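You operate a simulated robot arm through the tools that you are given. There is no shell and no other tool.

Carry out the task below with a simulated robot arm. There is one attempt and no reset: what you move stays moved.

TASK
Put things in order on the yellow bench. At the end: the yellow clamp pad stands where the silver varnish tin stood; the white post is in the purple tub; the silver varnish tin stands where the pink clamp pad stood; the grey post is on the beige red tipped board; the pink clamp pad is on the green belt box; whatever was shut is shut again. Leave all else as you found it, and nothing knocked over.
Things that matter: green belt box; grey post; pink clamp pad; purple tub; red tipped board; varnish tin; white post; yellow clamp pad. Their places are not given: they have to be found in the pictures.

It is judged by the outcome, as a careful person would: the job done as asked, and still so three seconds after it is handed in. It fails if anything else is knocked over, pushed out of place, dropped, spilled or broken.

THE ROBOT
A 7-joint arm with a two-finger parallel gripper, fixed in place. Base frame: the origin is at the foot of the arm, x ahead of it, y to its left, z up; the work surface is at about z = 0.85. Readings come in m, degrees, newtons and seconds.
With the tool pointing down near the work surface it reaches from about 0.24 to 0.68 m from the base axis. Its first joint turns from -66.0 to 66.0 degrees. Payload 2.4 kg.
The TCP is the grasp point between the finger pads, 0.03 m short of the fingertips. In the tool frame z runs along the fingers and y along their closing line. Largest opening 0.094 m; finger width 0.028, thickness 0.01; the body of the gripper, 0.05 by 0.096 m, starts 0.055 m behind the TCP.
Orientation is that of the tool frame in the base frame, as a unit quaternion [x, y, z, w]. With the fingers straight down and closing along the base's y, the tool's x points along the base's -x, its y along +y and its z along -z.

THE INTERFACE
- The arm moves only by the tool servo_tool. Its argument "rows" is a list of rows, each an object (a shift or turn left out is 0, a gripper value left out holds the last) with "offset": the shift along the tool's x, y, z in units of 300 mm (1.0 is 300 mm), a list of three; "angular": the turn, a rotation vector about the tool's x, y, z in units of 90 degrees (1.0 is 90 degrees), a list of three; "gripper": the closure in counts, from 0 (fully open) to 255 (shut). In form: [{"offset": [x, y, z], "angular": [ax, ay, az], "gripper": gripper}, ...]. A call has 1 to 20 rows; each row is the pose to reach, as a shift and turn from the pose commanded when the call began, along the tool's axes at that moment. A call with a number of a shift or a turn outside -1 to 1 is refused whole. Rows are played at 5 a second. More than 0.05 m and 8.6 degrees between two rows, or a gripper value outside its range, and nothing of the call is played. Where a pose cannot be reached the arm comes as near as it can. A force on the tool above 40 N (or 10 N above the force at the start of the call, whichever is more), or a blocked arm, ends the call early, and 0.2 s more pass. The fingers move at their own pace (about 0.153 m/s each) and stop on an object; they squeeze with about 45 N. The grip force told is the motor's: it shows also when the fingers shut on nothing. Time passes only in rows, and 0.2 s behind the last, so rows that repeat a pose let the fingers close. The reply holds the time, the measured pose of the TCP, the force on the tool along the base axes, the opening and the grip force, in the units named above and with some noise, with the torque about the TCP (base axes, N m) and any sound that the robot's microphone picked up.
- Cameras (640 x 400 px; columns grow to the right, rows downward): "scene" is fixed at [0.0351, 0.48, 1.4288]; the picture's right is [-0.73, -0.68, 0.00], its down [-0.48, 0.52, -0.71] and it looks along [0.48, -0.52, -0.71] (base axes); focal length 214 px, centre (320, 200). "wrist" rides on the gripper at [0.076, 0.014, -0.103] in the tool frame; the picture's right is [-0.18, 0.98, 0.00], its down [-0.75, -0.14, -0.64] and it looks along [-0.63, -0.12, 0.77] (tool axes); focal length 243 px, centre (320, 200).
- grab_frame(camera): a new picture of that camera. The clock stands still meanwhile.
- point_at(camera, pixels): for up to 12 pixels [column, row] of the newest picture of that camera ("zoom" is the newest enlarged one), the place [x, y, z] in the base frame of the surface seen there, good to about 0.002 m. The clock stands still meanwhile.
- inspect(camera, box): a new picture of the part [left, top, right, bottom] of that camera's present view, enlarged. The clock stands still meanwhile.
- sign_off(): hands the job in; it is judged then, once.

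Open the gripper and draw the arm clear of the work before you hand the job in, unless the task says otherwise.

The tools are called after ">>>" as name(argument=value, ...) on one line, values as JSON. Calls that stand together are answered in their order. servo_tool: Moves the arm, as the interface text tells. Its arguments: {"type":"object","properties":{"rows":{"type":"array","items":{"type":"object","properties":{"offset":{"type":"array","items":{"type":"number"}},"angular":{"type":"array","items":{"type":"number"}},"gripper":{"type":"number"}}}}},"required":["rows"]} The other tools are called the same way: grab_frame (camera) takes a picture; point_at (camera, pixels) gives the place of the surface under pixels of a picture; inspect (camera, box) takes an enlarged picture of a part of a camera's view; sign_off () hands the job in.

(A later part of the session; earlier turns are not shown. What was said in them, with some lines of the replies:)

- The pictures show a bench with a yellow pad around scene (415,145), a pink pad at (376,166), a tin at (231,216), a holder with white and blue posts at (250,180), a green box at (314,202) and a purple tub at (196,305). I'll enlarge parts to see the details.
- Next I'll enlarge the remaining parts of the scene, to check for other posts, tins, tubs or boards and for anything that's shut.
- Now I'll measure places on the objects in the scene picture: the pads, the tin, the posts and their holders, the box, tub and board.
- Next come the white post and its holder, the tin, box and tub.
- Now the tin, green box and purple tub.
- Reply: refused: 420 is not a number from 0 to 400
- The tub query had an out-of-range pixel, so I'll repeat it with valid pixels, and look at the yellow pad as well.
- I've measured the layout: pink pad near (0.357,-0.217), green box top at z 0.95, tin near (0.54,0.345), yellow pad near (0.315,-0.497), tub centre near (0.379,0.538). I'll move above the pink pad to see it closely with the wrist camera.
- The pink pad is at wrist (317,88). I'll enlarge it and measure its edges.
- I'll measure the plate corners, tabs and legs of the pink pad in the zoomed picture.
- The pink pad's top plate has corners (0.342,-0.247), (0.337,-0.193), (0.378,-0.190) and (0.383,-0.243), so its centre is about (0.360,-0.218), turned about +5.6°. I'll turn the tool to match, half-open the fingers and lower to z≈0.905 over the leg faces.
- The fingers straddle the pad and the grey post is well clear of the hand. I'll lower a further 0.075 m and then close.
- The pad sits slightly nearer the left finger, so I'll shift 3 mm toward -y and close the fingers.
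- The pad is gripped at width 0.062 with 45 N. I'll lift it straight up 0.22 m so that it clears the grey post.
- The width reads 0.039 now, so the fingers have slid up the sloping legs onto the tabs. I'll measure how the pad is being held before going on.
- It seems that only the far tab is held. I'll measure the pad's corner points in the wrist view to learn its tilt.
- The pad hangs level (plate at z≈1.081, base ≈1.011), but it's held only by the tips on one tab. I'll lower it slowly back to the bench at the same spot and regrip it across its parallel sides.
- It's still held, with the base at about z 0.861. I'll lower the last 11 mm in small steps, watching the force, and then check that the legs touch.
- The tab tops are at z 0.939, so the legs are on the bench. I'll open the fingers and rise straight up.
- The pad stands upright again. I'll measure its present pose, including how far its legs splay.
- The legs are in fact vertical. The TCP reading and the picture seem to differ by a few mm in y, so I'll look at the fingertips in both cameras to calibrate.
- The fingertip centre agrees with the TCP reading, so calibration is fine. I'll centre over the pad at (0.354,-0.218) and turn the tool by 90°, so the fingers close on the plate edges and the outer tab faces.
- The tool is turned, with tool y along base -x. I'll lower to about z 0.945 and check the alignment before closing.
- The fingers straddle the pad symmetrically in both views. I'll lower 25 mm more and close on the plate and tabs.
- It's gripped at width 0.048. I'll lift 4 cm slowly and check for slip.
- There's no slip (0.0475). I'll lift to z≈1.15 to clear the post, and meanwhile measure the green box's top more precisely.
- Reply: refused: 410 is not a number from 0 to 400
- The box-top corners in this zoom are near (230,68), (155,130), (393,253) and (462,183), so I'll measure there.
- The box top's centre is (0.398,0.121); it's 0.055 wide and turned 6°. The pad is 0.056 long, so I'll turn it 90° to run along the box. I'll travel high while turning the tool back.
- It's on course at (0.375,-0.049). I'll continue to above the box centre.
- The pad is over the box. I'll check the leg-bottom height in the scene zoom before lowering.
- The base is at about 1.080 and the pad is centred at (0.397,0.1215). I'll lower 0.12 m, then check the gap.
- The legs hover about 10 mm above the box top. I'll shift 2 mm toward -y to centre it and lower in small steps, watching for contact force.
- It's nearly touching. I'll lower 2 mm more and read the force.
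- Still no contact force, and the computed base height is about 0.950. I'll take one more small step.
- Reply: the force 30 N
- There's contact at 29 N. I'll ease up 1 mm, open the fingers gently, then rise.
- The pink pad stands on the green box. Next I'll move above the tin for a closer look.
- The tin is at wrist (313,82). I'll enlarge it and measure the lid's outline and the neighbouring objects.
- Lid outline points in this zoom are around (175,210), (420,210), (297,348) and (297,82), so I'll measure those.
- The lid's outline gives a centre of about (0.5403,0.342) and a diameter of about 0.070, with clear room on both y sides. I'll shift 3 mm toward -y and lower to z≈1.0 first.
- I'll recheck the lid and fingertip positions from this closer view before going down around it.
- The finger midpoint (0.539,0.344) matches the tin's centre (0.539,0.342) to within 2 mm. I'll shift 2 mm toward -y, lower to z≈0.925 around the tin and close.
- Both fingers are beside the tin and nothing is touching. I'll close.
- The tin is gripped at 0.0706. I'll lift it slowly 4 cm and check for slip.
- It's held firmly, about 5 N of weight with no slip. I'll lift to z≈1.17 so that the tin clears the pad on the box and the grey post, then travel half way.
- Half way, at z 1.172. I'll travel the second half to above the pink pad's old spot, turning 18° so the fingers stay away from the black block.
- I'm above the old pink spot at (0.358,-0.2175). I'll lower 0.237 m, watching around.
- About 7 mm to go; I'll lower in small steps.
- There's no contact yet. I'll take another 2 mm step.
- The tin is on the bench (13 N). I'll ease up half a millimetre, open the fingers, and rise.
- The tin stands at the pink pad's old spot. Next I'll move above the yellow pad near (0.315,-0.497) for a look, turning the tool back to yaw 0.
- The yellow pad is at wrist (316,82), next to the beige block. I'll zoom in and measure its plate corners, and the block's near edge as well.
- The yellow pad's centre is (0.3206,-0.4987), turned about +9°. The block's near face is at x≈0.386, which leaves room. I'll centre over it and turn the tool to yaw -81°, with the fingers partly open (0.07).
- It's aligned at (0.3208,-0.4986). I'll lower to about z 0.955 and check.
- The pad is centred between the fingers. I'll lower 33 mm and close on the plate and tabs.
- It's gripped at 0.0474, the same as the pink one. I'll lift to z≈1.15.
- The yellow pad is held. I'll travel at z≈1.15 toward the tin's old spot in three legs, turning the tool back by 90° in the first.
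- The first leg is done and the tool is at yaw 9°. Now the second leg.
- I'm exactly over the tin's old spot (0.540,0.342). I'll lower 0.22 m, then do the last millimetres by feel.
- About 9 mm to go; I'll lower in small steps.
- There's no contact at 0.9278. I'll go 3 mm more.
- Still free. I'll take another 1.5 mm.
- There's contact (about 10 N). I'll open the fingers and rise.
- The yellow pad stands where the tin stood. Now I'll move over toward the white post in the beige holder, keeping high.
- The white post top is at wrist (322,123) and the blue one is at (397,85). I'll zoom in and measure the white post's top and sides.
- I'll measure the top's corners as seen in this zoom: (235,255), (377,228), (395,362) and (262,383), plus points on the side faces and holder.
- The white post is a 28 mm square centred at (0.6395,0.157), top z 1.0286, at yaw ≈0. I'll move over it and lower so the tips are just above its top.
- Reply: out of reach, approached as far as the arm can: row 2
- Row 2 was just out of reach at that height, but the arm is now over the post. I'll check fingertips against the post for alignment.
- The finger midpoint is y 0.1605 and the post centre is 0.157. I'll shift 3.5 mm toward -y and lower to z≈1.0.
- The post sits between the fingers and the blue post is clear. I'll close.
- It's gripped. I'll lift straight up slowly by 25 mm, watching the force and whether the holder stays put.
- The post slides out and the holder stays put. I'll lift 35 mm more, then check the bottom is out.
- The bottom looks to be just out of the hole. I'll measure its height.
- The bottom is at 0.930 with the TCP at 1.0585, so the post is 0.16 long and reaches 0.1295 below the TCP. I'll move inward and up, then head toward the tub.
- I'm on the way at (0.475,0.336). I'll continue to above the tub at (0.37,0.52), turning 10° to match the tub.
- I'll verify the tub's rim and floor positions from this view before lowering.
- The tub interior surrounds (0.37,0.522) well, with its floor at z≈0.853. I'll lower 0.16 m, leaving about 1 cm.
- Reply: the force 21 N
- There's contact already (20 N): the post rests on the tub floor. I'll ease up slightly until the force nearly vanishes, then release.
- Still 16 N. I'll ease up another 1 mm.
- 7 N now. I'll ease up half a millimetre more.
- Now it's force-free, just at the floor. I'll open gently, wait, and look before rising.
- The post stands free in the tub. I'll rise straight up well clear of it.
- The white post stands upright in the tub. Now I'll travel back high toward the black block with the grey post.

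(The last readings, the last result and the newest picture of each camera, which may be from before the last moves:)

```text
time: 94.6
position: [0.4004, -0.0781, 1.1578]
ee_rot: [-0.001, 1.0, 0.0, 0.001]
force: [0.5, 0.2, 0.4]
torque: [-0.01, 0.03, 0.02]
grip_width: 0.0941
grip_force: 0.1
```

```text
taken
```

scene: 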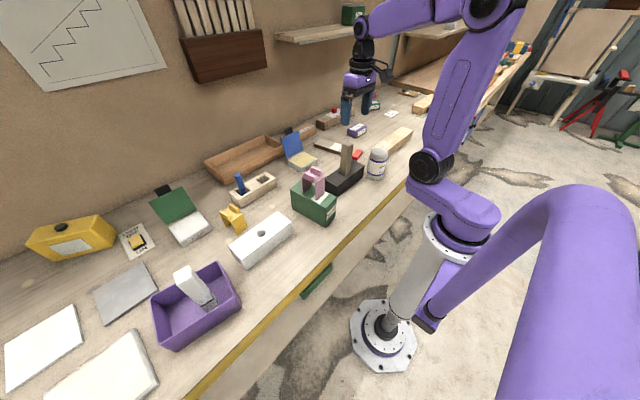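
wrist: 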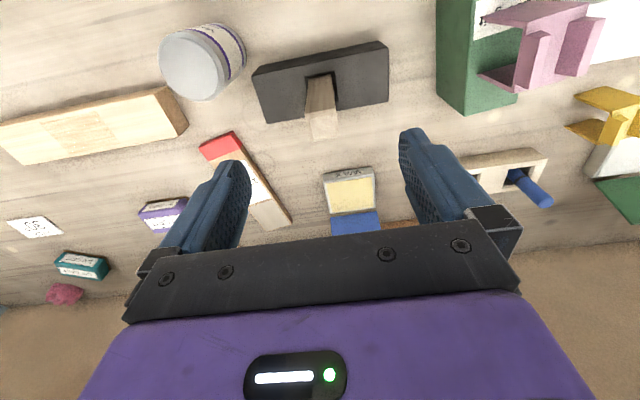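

The grey post is at wrist (322,110), with its top at (322,125). I'll zoom in and measure it, and the red-tipped board as well.

>>> inspect(camera="wrist", box=[280, 60, 360, 150])

>>> point_at(camera="wrist", pixels=[[202, 150], [233, 133], [290, 218], [262, 230], [215, 150], [240, 160], [265, 200], [255, 180], [275, 205], [230, 150], [245, 175], [280, 222]])

```text
4.44 times, centred on (320, 105) of wrist
```

zoom: 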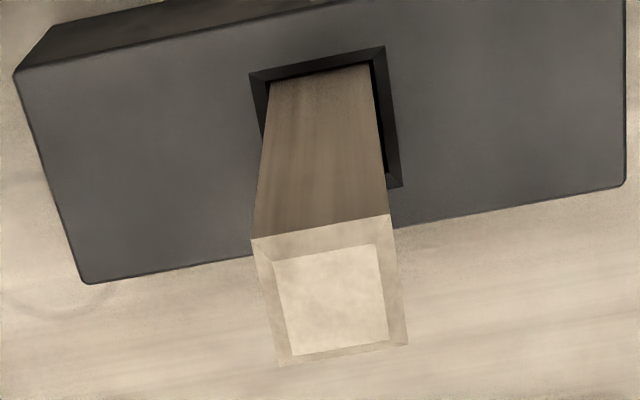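

```text
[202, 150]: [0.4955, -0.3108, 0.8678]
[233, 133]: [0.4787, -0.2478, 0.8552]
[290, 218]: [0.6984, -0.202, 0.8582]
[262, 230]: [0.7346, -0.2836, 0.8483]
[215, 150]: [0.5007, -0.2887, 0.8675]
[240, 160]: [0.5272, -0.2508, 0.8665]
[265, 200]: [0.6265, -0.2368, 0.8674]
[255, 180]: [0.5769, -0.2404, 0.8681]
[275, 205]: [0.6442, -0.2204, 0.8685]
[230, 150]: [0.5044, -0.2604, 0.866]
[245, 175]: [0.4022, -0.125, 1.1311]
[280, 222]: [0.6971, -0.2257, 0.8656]
```

I'll measure the grey post's top corners in this zoom and its sides.

>>> inspect(camera="wrist", box=[280, 60, 360, 150])

>>> point_at(camera="zoom", pixels=[[254, 240], [386, 217], [405, 340], [283, 362], [330, 300], [270, 150], [375, 150], [272, 100], [368, 90], [255, 80], [383, 52], [400, 180]])

```text
4.44 times, centred on (320, 105) of wrist
```

zoom: 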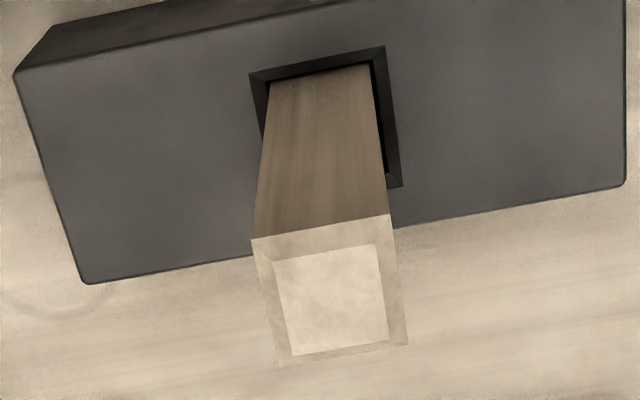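

```text
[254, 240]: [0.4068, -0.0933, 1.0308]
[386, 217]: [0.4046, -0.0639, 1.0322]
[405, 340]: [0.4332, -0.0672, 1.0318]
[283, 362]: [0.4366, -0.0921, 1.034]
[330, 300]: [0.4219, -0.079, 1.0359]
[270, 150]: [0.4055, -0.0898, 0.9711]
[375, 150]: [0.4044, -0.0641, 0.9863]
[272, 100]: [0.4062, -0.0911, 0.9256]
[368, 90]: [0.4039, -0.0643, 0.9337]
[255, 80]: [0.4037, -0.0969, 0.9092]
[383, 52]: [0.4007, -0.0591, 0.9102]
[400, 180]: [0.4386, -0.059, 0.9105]
```

The grey post is a 28 mm square centred at (0.4203,-0.079), top z 1.036, yaw about +4°. I'll move over it, turned 4°, and lower until the tips are just above its top.

>>> servo_tool(rows=[{"offset": [-0.0663, -0.0033, 0.05], "angular": [0, 0, -0.0444], "gripper": 0}, {"offset": [-0.0663, -0.0033, 0.15], "angular": [0, 0, -0.0444]}, {"offset": [-0.0663, -0.0033, 0.25], "angular": [0, 0, -0.0444]}, {"offset": [-0.0663, -0.0033, 0.27], "angular": [0, 0, -0.0444]}, {"offset": [-0.0663, -0.0033, 0.27], "angular": [0, 0, -0.0444]}])

>>> grab_frame(camera="wrist")

>>> point_at(camera="wrist", pixels=[[240, 165], [248, 178], [402, 135], [405, 150], [320, 150]])

```text
time: 95.8
position: [0.4216, -0.0789, 1.0778]
ee_rot: [-0.036, 0.999, 0.001, 0.001]
force: [0.3, 0.2, 0.1]
torque: [0.01, -0.01, 0.0]
grip_width: 0.094
grip_force: 0.0
```

```text
taken
```

wrist: 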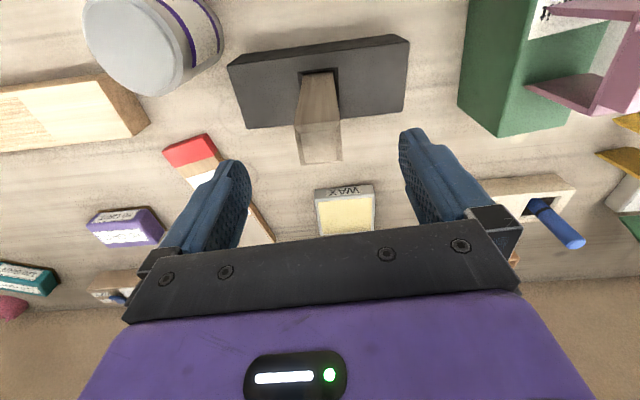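

```text
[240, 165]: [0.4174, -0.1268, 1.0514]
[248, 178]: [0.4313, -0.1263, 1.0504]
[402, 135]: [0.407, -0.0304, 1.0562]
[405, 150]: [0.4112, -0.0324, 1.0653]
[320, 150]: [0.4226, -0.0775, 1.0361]
```

The finger midpoint at y -0.079 matches the post. I'll lower 78 mm and close.

>>> servo_tool(rows=[{"offset": [0, 0, 0.06]}, {"offset": [0, 0, 0.14]}, {"offset": [0, 0, 0.22]}, {"offset": [0, 0, 0.26]}, {"offset": [0, 0, 0.26]}, {"offset": [0, 0, 0.26], "gripper": 130}, {"offset": [0, 0, 0.26], "gripper": 255}, {"offset": [0, 0, 0.26], "gripper": 255}, {"offset": [0, 0, 0.26], "gripper": 255}])

>>> grab_frame(camera="wrist")

>>> inspect(camera="scene", box=[290, 90, 410, 200])

```text
time: 97.8
position: [0.421, -0.0801, 0.9991]
ee_rot: [-0.036, 0.999, 0.002, 0.001]
force: [-0.3, 0.1, 0.1]
torque: [0.01, 0.0, 0.01]
grip_width: 0.0334
grip_force: 45.2
```

```text
taken
```

wrist: 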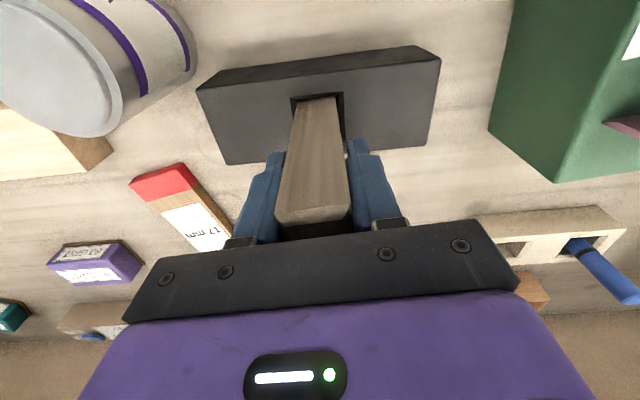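

```text
3.64 times, centred on (350, 145) of scene
```

zoom: 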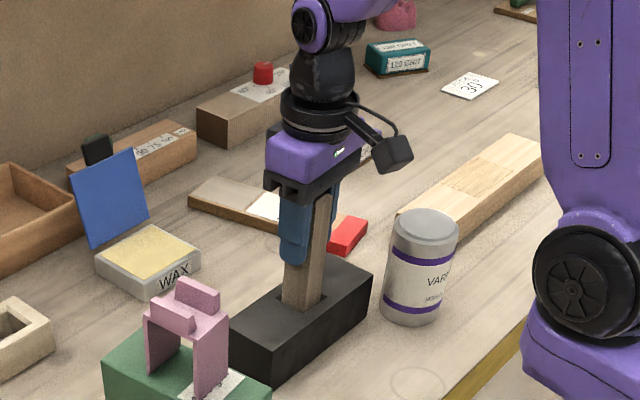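

It's gripped at 0.0334. I'll lift slowly by 3 cm and check that the black block stays put.

>>> servo_tool(rows=[{"offset": [0, 0, -0.015]}, {"offset": [0, 0, -0.04]}, {"offset": [0, 0, -0.07]}, {"offset": [0, 0, -0.1]}, {"offset": [0, 0, -0.1]}])

>>> inspect(camera="scene", box=[290, 90, 410, 200])

```text
time: 99.0
position: [0.4219, -0.079, 1.0308]
ee_rot: [-0.035, 0.999, 0.0, 0.001]
force: [0.9, -1.1, -1.0]
torque: [-0.03, 0.0, -0.01]
grip_width: 0.0335
grip_force: 44.5
```

```text
3.64 times, centred on (350, 145) of scene
```

zoom: 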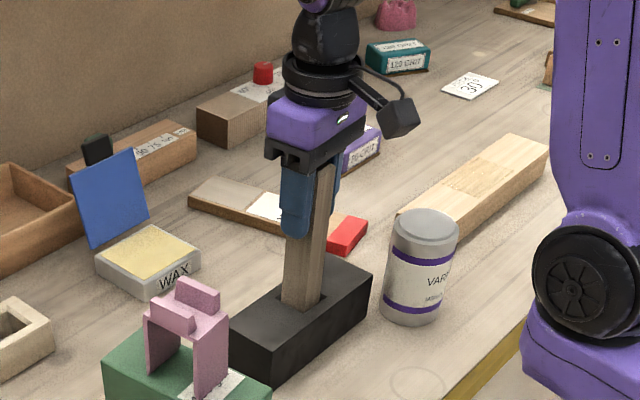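

The post slides out freely. I'll lift 0.10 m more.

>>> servo_tool(rows=[{"offset": [0, 0, -0.07]}, {"offset": [0, 0, -0.16]}, {"offset": [0, 0, -0.25]}, {"offset": [0, 0, -0.3333]}, {"offset": [0, 0, -0.3333]}])

>>> inspect(camera="scene", box=[290, 90, 410, 190])

>>> grab_frame(camera="wrist")

```text
time: 100.2
position: [0.4205, -0.0819, 1.1291]
ee_rot: [-0.035, 0.999, 0.001, 0.001]
force: [0.0, 0.5, -0.8]
torque: [0.01, 0.05, 0.02]
grip_width: 0.0335
grip_force: 45.2
```

```text
4.00 times, centred on (350, 140) of scene
```

zoom: 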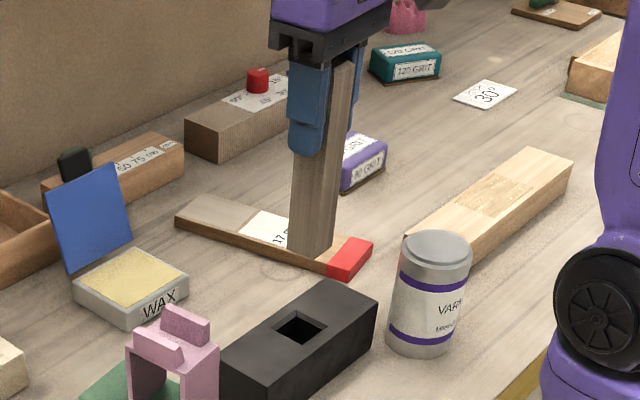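

```text
taken
```

wrist: 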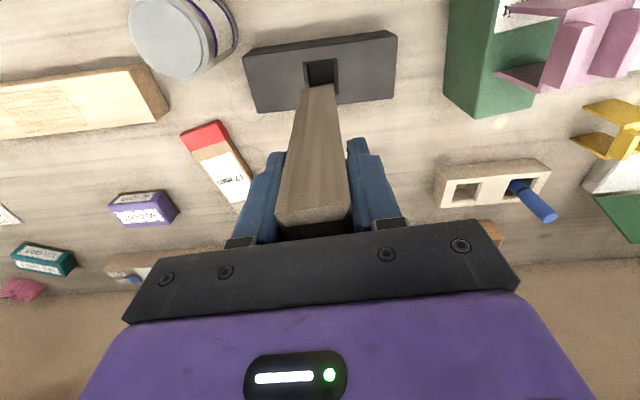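

The post is out. I'll measure its bottom height and the board's corners in the newest pictures.

>>> inspect(camera="scene", box=[290, 90, 410, 190])

>>> point_at(camera="zoom", pixels=[[310, 257], [325, 252], [296, 245], [312, 250], [205, 198], [178, 216], [370, 243], [338, 262], [345, 238], [328, 266], [250, 235], [270, 215]])

>>> inspect(camera="wrist", box=[170, 110, 270, 220])

```text
4.00 times, centred on (350, 140) of scene
```

zoom: 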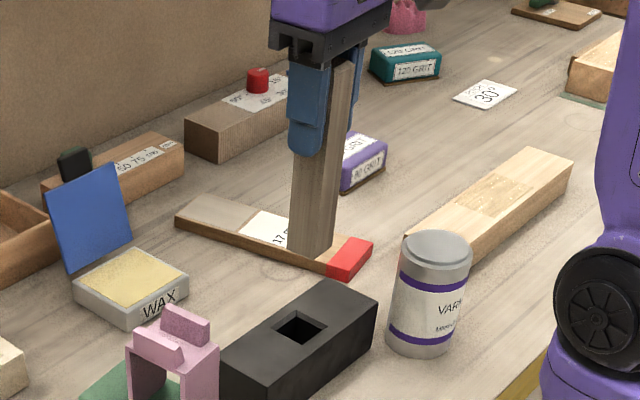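

```text
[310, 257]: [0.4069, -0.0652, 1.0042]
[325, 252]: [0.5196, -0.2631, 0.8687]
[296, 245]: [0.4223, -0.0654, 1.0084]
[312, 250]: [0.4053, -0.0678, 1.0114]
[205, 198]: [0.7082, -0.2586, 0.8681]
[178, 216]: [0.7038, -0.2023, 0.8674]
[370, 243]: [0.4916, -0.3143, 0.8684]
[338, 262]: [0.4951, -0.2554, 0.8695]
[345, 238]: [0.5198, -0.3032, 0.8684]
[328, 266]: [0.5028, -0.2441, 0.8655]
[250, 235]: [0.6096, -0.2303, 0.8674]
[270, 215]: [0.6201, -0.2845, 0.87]
```

```text
3.64 times, centred on (220, 165) of wrist
```

zoom: 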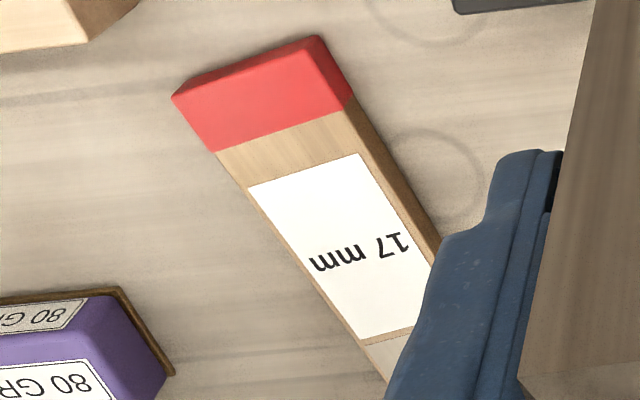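

The board's centreline runs from about (0.486,-0.283) to (0.706,-0.2305), with its top at z 0.868. I'll carry the post to (0.58,-0.261), turning to match the board.

>>> servo_tool(rows=[{"offset": [-0.0698, -0.0913, 0], "angular": [0, 0, -0.0151]}, {"offset": [-0.1395, -0.1826, 0], "angular": [0, 0, -0.0302]}, {"offset": [-0.2093, -0.2739, 0], "angular": [0, 0, -0.0453]}, {"offset": [-0.279, -0.3651, 0], "angular": [0, 0, -0.0603]}, {"offset": [-0.3488, -0.4564, 0], "angular": [0, 0, -0.0754]}, {"offset": [-0.4185, -0.5477, 0], "angular": [0, 0, -0.0905]}, {"offset": [-0.4883, -0.639, 0], "angular": [0, 0, -0.1056]}, {"offset": [-0.4883, -0.639, 0], "angular": [0, 0, -0.1056]}])

>>> grab_frame(camera="wrist")

>>> inspect(camera="scene", box=[280, 60, 420, 180])

```text
time: 102.0
position: [0.5837, -0.2607, 1.1285]
ee_rot: [-0.118, 0.993, 0.001, -0.001]
force: [0.0, 0.0, 0.6]
torque: [-0.01, -0.02, 0.01]
grip_width: 0.0336
grip_force: 45.2
```

```text
taken
```

wrist: 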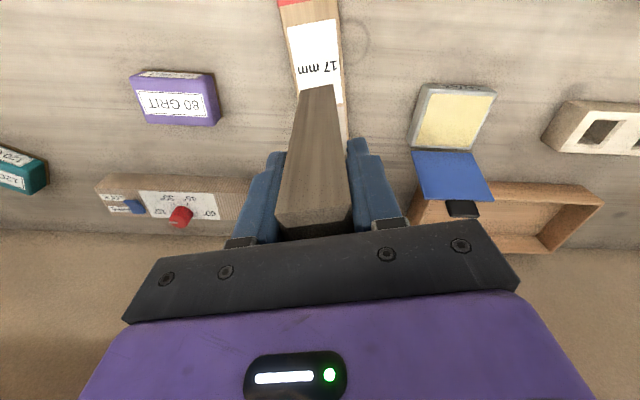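

```text
3.33 times, centred on (350, 120) of scene
```

zoom: 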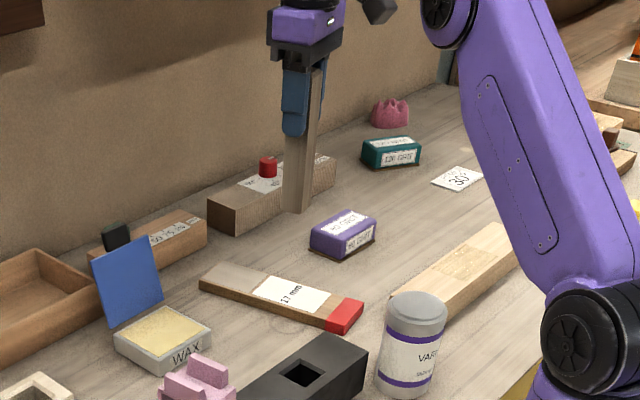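

I'll zoom on the board under the post to verify its edges relative to the post.

>>> inspect(camera="wrist", box=[260, 0, 380, 140])

>>> inspect(camera="scene", box=[325, 135, 395, 165])

>>> point_at(camera="wrist", pixels=[[282, 20], [290, 60], [295, 85], [337, 20], [341, 50], [344, 90], [347, 130], [292, 70], [342, 70], [318, 60], [310, 15], [345, 110]])

```text
2.86 times, centred on (320, 70) of wrist
```

zoom: 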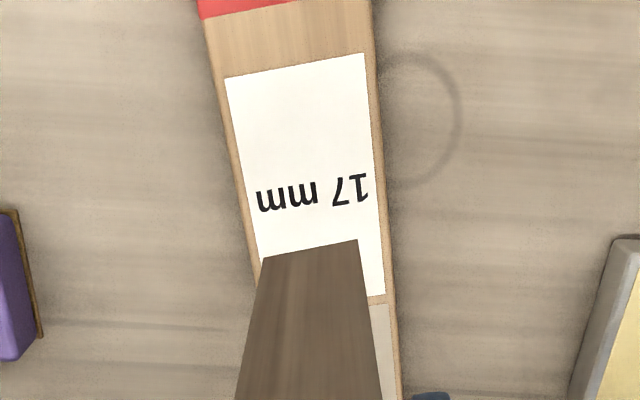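

```text
9.14 times, centred on (360, 150) of scene
```

zoom: 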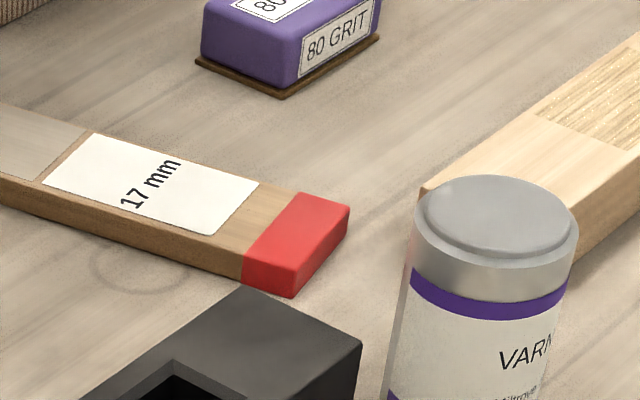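

```text
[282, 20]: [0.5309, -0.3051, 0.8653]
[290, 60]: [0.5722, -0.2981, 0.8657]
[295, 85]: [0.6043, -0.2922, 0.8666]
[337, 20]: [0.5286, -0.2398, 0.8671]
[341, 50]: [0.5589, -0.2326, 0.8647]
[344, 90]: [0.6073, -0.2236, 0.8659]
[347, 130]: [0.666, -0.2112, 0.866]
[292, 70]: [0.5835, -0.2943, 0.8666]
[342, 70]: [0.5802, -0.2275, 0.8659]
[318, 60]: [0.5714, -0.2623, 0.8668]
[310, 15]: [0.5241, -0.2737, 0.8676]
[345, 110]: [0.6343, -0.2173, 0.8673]
```

The board spans y -0.2945 to -0.2275 there, so the post is centred. I'll lower 0.10 m, then go by feel.

>>> servo_tool(rows=[{"offset": [0, 0, 0.08]}, {"offset": [0, 0, 0.17]}, {"offset": [0, 0, 0.26]}, {"offset": [0, 0, 0.32]}, {"offset": [0, 0, 0.345]}, {"offset": [0, 0, 0.345]}])

>>> inspect(camera="scene", box=[290, 80, 390, 170])

>>> grab_frame(camera="wrist")

```text
time: 103.4
position: [0.5833, -0.2603, 1.0254]
ee_rot: [-0.118, 0.993, 0.0, 0.001]
force: [-0.3, 0.3, 0.1]
torque: [-0.03, 0.04, -0.02]
grip_width: 0.0334
grip_force: 44.9
```

```text
4.44 times, centred on (340, 125) of scene
```

zoom: 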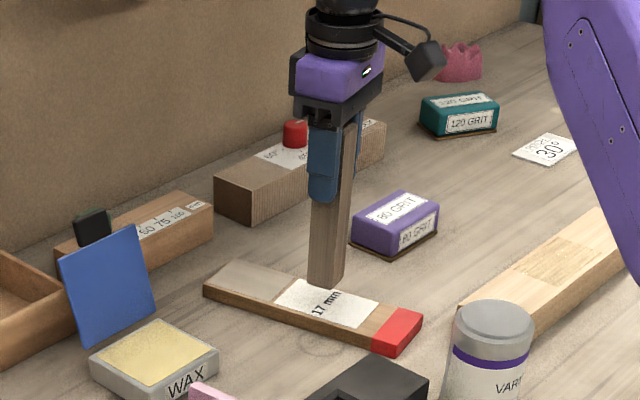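

```text
taken
```

wrist: 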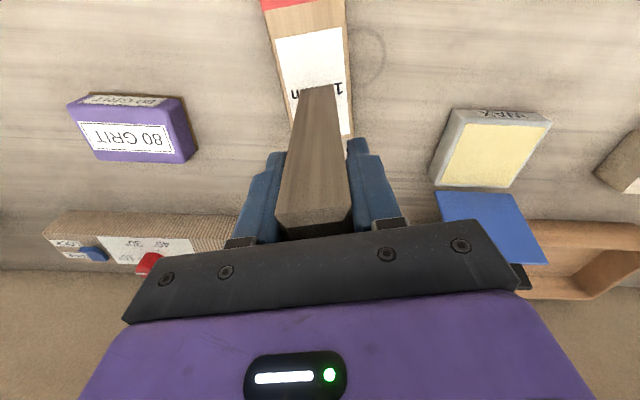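

The post hovers over the board about 2 cm up. I'll lower 9 mm, then smaller steps.

>>> servo_tool(rows=[{"offset": [0, 0, 0.01]}, {"offset": [0, 0, 0.02]}, {"offset": [0, 0, 0.03]}, {"offset": [0, 0, 0.03]}])

>>> inspect(camera="scene", box=[320, 110, 380, 165])

```text
time: 104.4
position: [0.5826, -0.2622, 1.0183]
ee_rot: [-0.119, 0.993, 0.0, 0.001]
force: [-0.3, -0.6, -0.7]
torque: [0.05, -0.04, -0.02]
grip_width: 0.0336
grip_force: 45.1
```

```text
7.27 times, centred on (350, 138) of scene
```

zoom: 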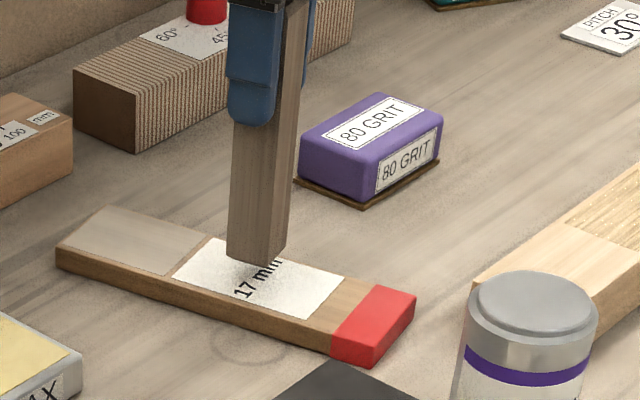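

Still above. I'll lower 6 mm more in small steps.

>>> servo_tool(rows=[{"offset": [0, 0, 0.007]}, {"offset": [0, 0, 0.014]}, {"offset": [0, 0, 0.02]}, {"offset": [0, 0, 0.02]}])

```text
time: 105.4
position: [0.5823, -0.2605, 1.0117]
ee_rot: [-0.119, 0.993, 0.0, 0.001]
force: [0.4, 0.6, 0.0]
torque: [-0.02, -0.05, -0.03]
grip_width: 0.0335
grip_force: 45.4
```

No contact yet. I'll go 4 mm more.

>>> servo_tool(rows=[{"offset": [0, 0, 0.005]}, {"offset": [0, 0, 0.01]}, {"offset": [0, 0, 0.0133]}, {"offset": [0, 0, 0.0133]}])

>>> inspect(camera="scene", box=[320, 110, 380, 165])

```text
time: 106.4
position: [0.5816, -0.2602, 1.0078]
ee_rot: [-0.119, 0.993, 0.0, 0.001]
force: [0.5, -0.3, -2.0]
torque: [0.03, 0.01, -0.02]
grip_width: 0.0336
grip_force: 45.1
```

```text
7.27 times, centred on (350, 138) of scene
```

zoom: 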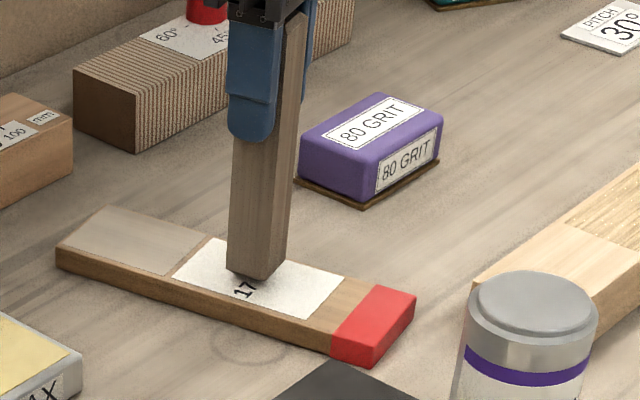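

It's close to contact. I'll go 2 mm more.

>>> servo_tool(rows=[{"offset": [0, 0, 0.0035]}, {"offset": [0, 0, 0.007]}, {"offset": [0, 0, 0.007]}])

```text
time: 107.2
position: [0.5828, -0.2606, 1.0046]
ee_rot: [-0.119, 0.993, 0.002, 0.0]
force: [-0.1, -0.3, -0.7]
torque: [-0.01, -0.02, -0.01]
grip_width: 0.0335
grip_force: 45.2
```

No contact at 1.0046. I'll go 1.5 mm more.

>>> servo_tool(rows=[{"offset": [0, 0, 0.0025]}, {"offset": [0, 0, 0.005]}, {"offset": [0, 0, 0.005]}])

```text
time: 108.0
position: [0.5821, -0.2615, 1.0036]
ee_rot: [-0.119, 0.993, 0.0, 0.001]
force: [0.4, -0.1, -1.2]
torque: [0.04, -0.01, 0.01]
grip_width: 0.0335
grip_force: 45.0
```

Still free. Another 1.5 mm.

>>> servo_tool(rows=[{"offset": [0, 0, 0.0025]}, {"offset": [0, 0, 0.005]}, {"offset": [0, 0, 0.005]}])

>>> inspect(camera="scene", box=[320, 110, 380, 165])

```text
time: 108.8
position: [0.5813, -0.2608, 1.0035]
ee_rot: [-0.119, 0.993, 0.001, 0.001]
force: [-0.4, 0.7, -1.3]
torque: [0.0, 0.01, -0.01]
grip_width: 0.0334
grip_force: 45.1
```

```text
7.27 times, centred on (350, 138) of scene
```

zoom: 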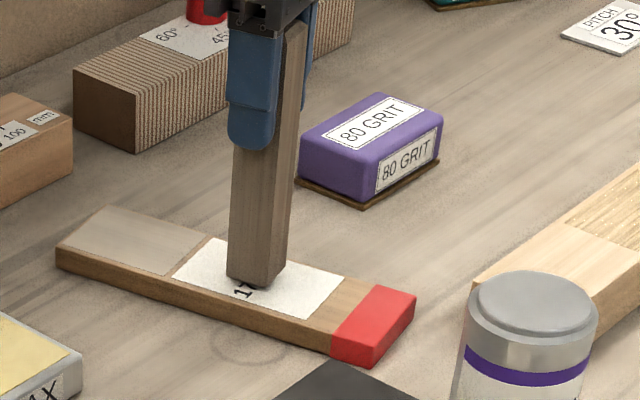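

Force-free still (the command is at about 1.0014). Another 1.5 mm.

>>> servo_tool(rows=[{"offset": [0, 0, 0.0025]}, {"offset": [0, 0, 0.005]}, {"offset": [0, 0, 0.005]}])

```text
time: 109.6
position: [0.5816, -0.2612, 1.0019]
ee_rot: [-0.119, 0.993, 0.0, 0.001]
force: [0.4, 0.7, 2.8]
torque: [0.03, 0.01, -0.04]
grip_width: 0.0339
grip_force: 44.8
```

There's light contact now (+2.8 N, up from -1). I'll open gently and look.

>>> servo_tool(rows=[{"offset": [0, 0, 0], "gripper": 155}, {"offset": [0, 0, 0], "gripper": 140}, {"offset": [0, 0, 0], "gripper": 110}, {"offset": [0, 0, 0], "gripper": 60}, {"offset": [0, 0, 0], "gripper": 0}, {"offset": [0, 0, 0], "gripper": 0}])

>>> grab_frame(camera="wrist")

>>> inspect(camera="scene", box=[300, 80, 400, 170])

```text
time: 111.0
position: [0.5822, -0.2599, 1.001]
ee_rot: [-0.119, 0.993, 0.0, 0.0]
force: [0.8, -0.2, 0.0]
torque: [0.0, 0.02, 0.0]
grip_width: 0.0942
grip_force: 0.2
```

```text
taken
```

wrist: 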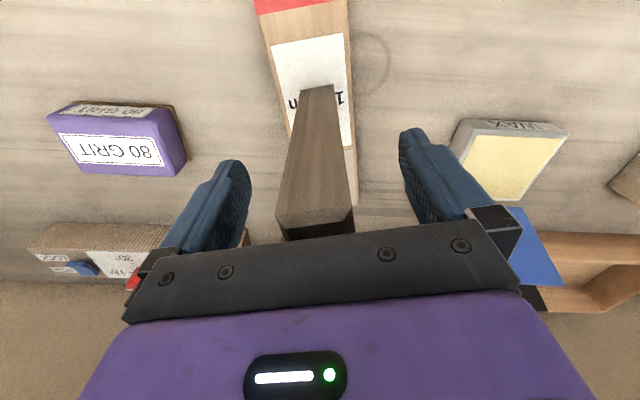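

```text
4.44 times, centred on (350, 125) of scene
```

zoom: 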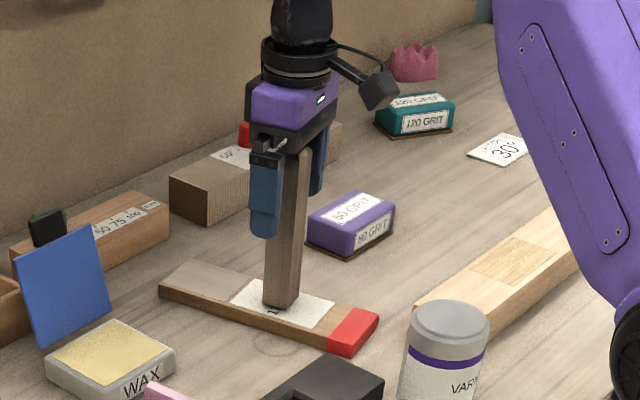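

The post stands on the board. I'll rise straight up, then pull back toward the base.

>>> servo_tool(rows=[{"offset": [0, 0, -0.04]}, {"offset": [0, 0, -0.11]}, {"offset": [0, 0, -0.2]}, {"offset": [0, 0, -0.3]}, {"offset": [0, 0, -0.4]}, {"offset": [0.1, 0, -0.45]}, {"offset": [0.25, 0, -0.5]}, {"offset": [0.4, 0, -0.5]}, {"offset": [0.55, 0.05, -0.5]}, {"offset": [0.7, 0.1, -0.5]}, {"offset": [0.7, 0.1, -0.5]}])

>>> grab_frame(camera="scene")

>>> grab_frame(camera="wrist")

```text
time: 113.4
position: [0.3689, -0.2823, 1.1467]
ee_rot: [-0.118, 0.993, 0.0, 0.001]
force: [0.8, 0.1, -0.3]
torque: [0.0, -0.04, -0.02]
grip_width: 0.0939
grip_force: 0.0
```

```text
taken
```

scene: 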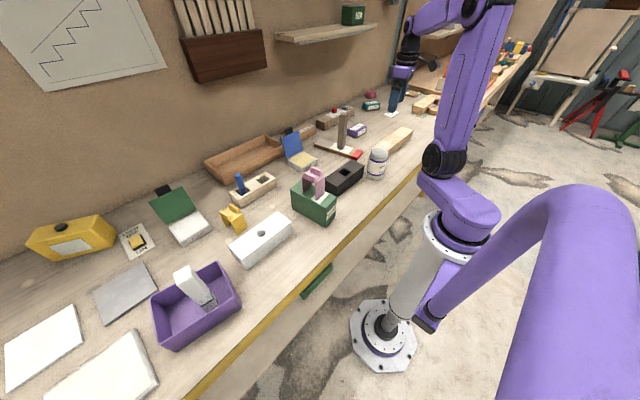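

```text
taken
```

wrist: 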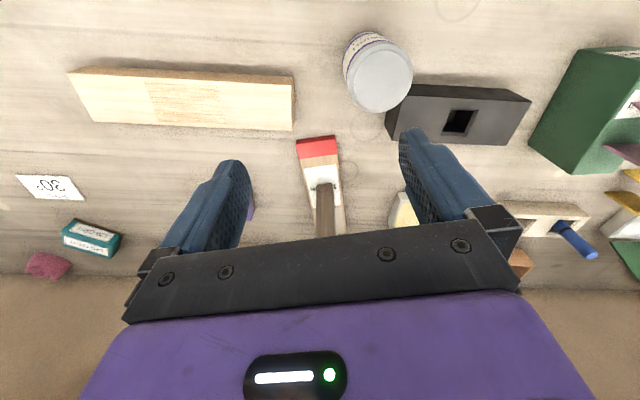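

All five placements look right in the scene. I'll verify the positions: the tin, tub, box, holders and board against the earlier measurements.

>>> inspect(camera="scene", box=[280, 110, 420, 230])

>>> inspect(camera="wrist", box=[320, 20, 440, 130])

>>> inspect(camera="scene", box=[130, 240, 290, 360])

>>> point_at(camera="zoom", pixels=[[345, 71], [122, 190], [150, 345], [402, 185], [220, 260], [422, 225]])

>>> inspect(camera="scene", box=[140, 160, 300, 280])

```text
3.33 times, centred on (350, 170) of scene
```

zoom: 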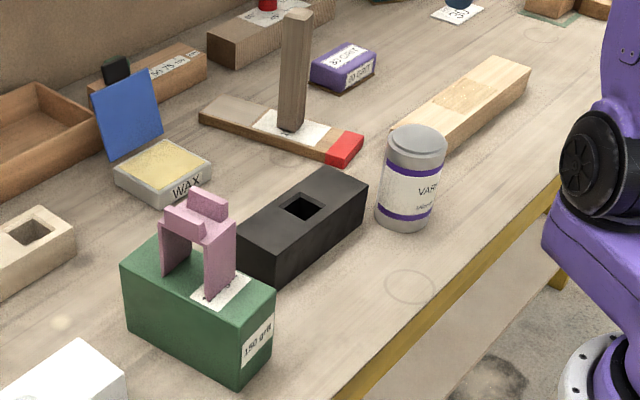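

```text
3.64 times, centred on (380, 75) of wrist
```

zoom: 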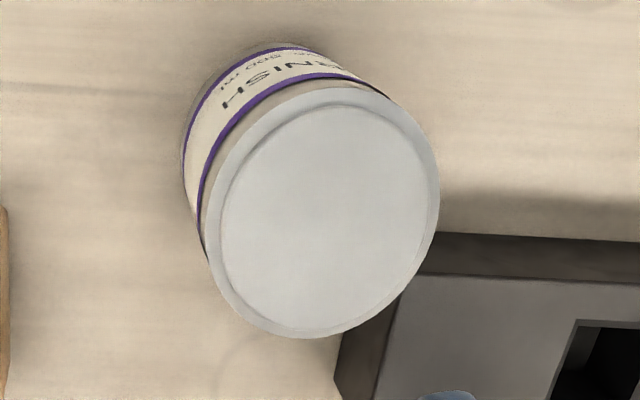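

```text
3.33 times, centred on (210, 300) of scene
```

zoom: 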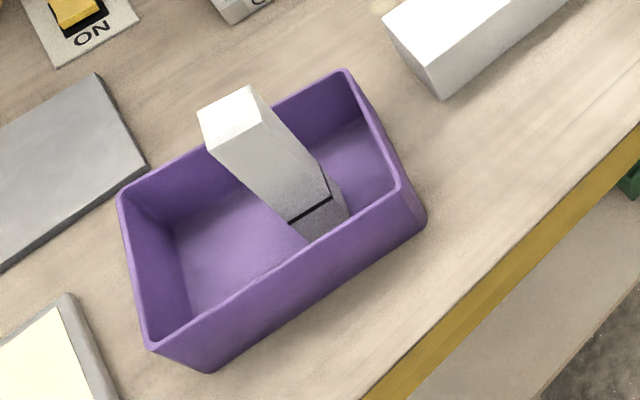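

```text
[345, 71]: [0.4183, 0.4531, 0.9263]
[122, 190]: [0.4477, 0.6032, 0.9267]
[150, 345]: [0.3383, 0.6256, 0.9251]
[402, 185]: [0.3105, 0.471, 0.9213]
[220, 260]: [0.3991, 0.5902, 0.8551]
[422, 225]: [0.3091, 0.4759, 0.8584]
```

```text
3.33 times, centred on (220, 220) of scene
```

zoom: 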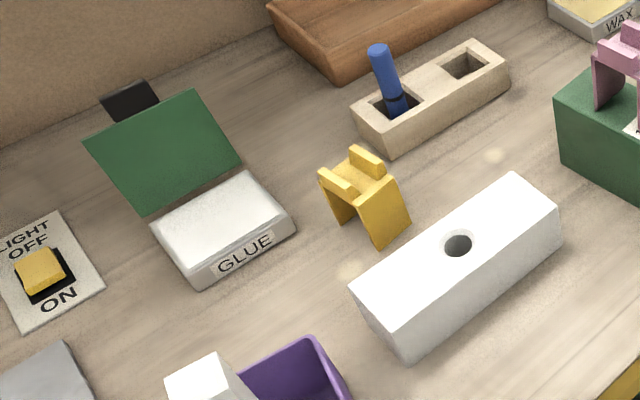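

The tub is unmoved. Next I'll measure the tin's centre at its new place, and the yellow pad.

>>> inspect(camera="wrist", box=[320, 20, 440, 130])

>>> point_at(camera="zoom", pixels=[[210, 235], [437, 190], [350, 92], [303, 334], [320, 210]])

>>> inspect(camera="scene", box=[205, 195, 255, 240])

>>> point_at(camera="zoom", pixels=[[330, 150], [300, 190], [370, 180], [330, 230], [410, 260], [320, 180]])

```text
3.64 times, centred on (380, 75) of wrist
```

zoom: 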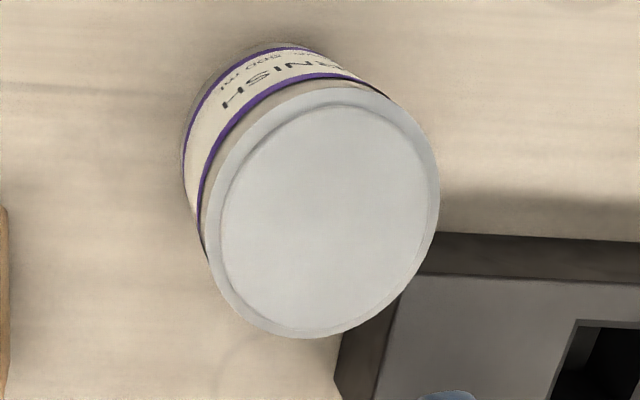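

```text
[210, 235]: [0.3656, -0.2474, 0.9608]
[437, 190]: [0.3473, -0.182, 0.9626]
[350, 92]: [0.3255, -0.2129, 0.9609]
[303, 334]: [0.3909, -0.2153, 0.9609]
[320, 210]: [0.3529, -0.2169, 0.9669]
```

```text
8.89 times, centred on (230, 218) of scene
```

zoom: 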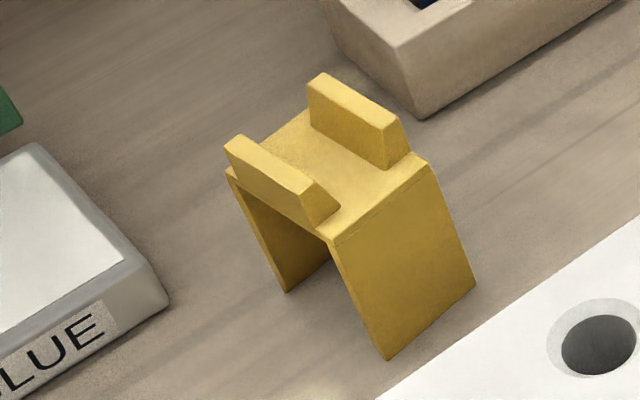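

```text
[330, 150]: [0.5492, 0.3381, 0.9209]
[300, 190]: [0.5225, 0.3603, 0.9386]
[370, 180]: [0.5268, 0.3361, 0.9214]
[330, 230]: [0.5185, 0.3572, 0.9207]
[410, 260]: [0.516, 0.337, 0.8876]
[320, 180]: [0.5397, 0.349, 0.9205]
```

The tin's centre is at (0.358,-0.2155), within 3 mm of the pink pad's old place, and the yellow pad stands at the tin's old spot. I'll draw the open gripper up to its starting position, clear of everything.

>>> servo_tool(rows=[{"offset": [0, 0, -0.1], "gripper": 0}, {"offset": [0, 0, -0.21]}, {"offset": [-0.038, 0.118, -0.21]}, {"offset": [-0.076, 0.236, -0.21]}, {"offset": [-0.114, 0.353, -0.21]}, {"offset": [-0.152, 0.471, -0.21]}, {"offset": [-0.152, 0.471, -0.21]}, {"offset": [-0.152, 0.471, -0.21]}])

>>> grab_frame(camera="scene")

>>> grab_frame(camera="wrist")

```text
time: 115.2
position: [0.381, -0.1327, 1.213]
ee_rot: [-0.119, 0.993, 0.0, 0.001]
force: [0.8, -0.5, 0.0]
torque: [-0.03, 0.01, -0.02]
grip_width: 0.0941
grip_force: 0.0
```

```text
taken
```

scene: 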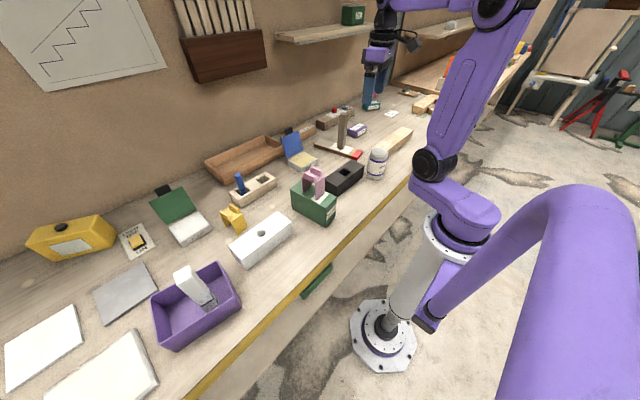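

```text
taken
```

wrist: 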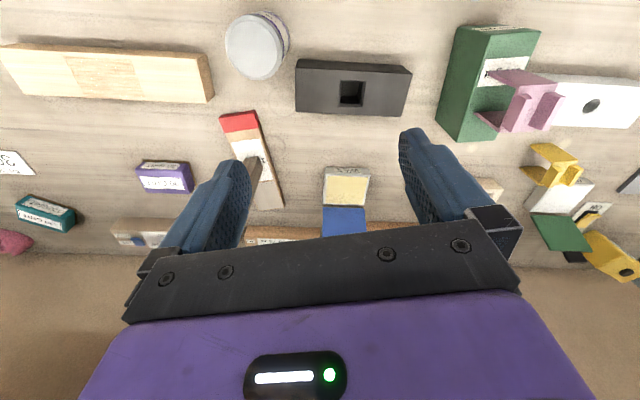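

Everything stands where it should: pink pad on the green box, tin at the pink pad's old spot, yellow pad at the tin's old spot, white post in the tub, grey post on the red-tipped board. Nothing was opened and the arm is clear, so I'm handing in.

>>> sign_off()

```text
The job is handed in.
```

The job is handed in. When I checked the last pictures, all five things were in place and nothing had been knocked over:

- **Yellow clamp pad:** it stands where the varnish tin stood, centred there to within a few millimetres.
- **White post:** it stands upright in the purple tub. It is too long to lie flat, so its top sticks out above the rim. The tub did not move.
- **Varnish tin:** it stands where the pink clamp pad stood, about 3 mm off the pad's old centre.
- **Grey post:** it stands upright near the middle of the red-tipped board, partly on the "17 mm" label. I took the grey-brown wooden post in the black block as the grey one.
- **Pink clamp pad:** it stands on the green box. I turned it 90° from how it stood before, because the box is slightly too narrow for it the other way.

My first grip on the pink pad slipped along its legs. I set it back down at its spot and lifted it again by its sides; it was not dropped.

I opened nothing, so there was nothing to shut again. The gripper is open and the arm is back at its starting height, clear of the bench.
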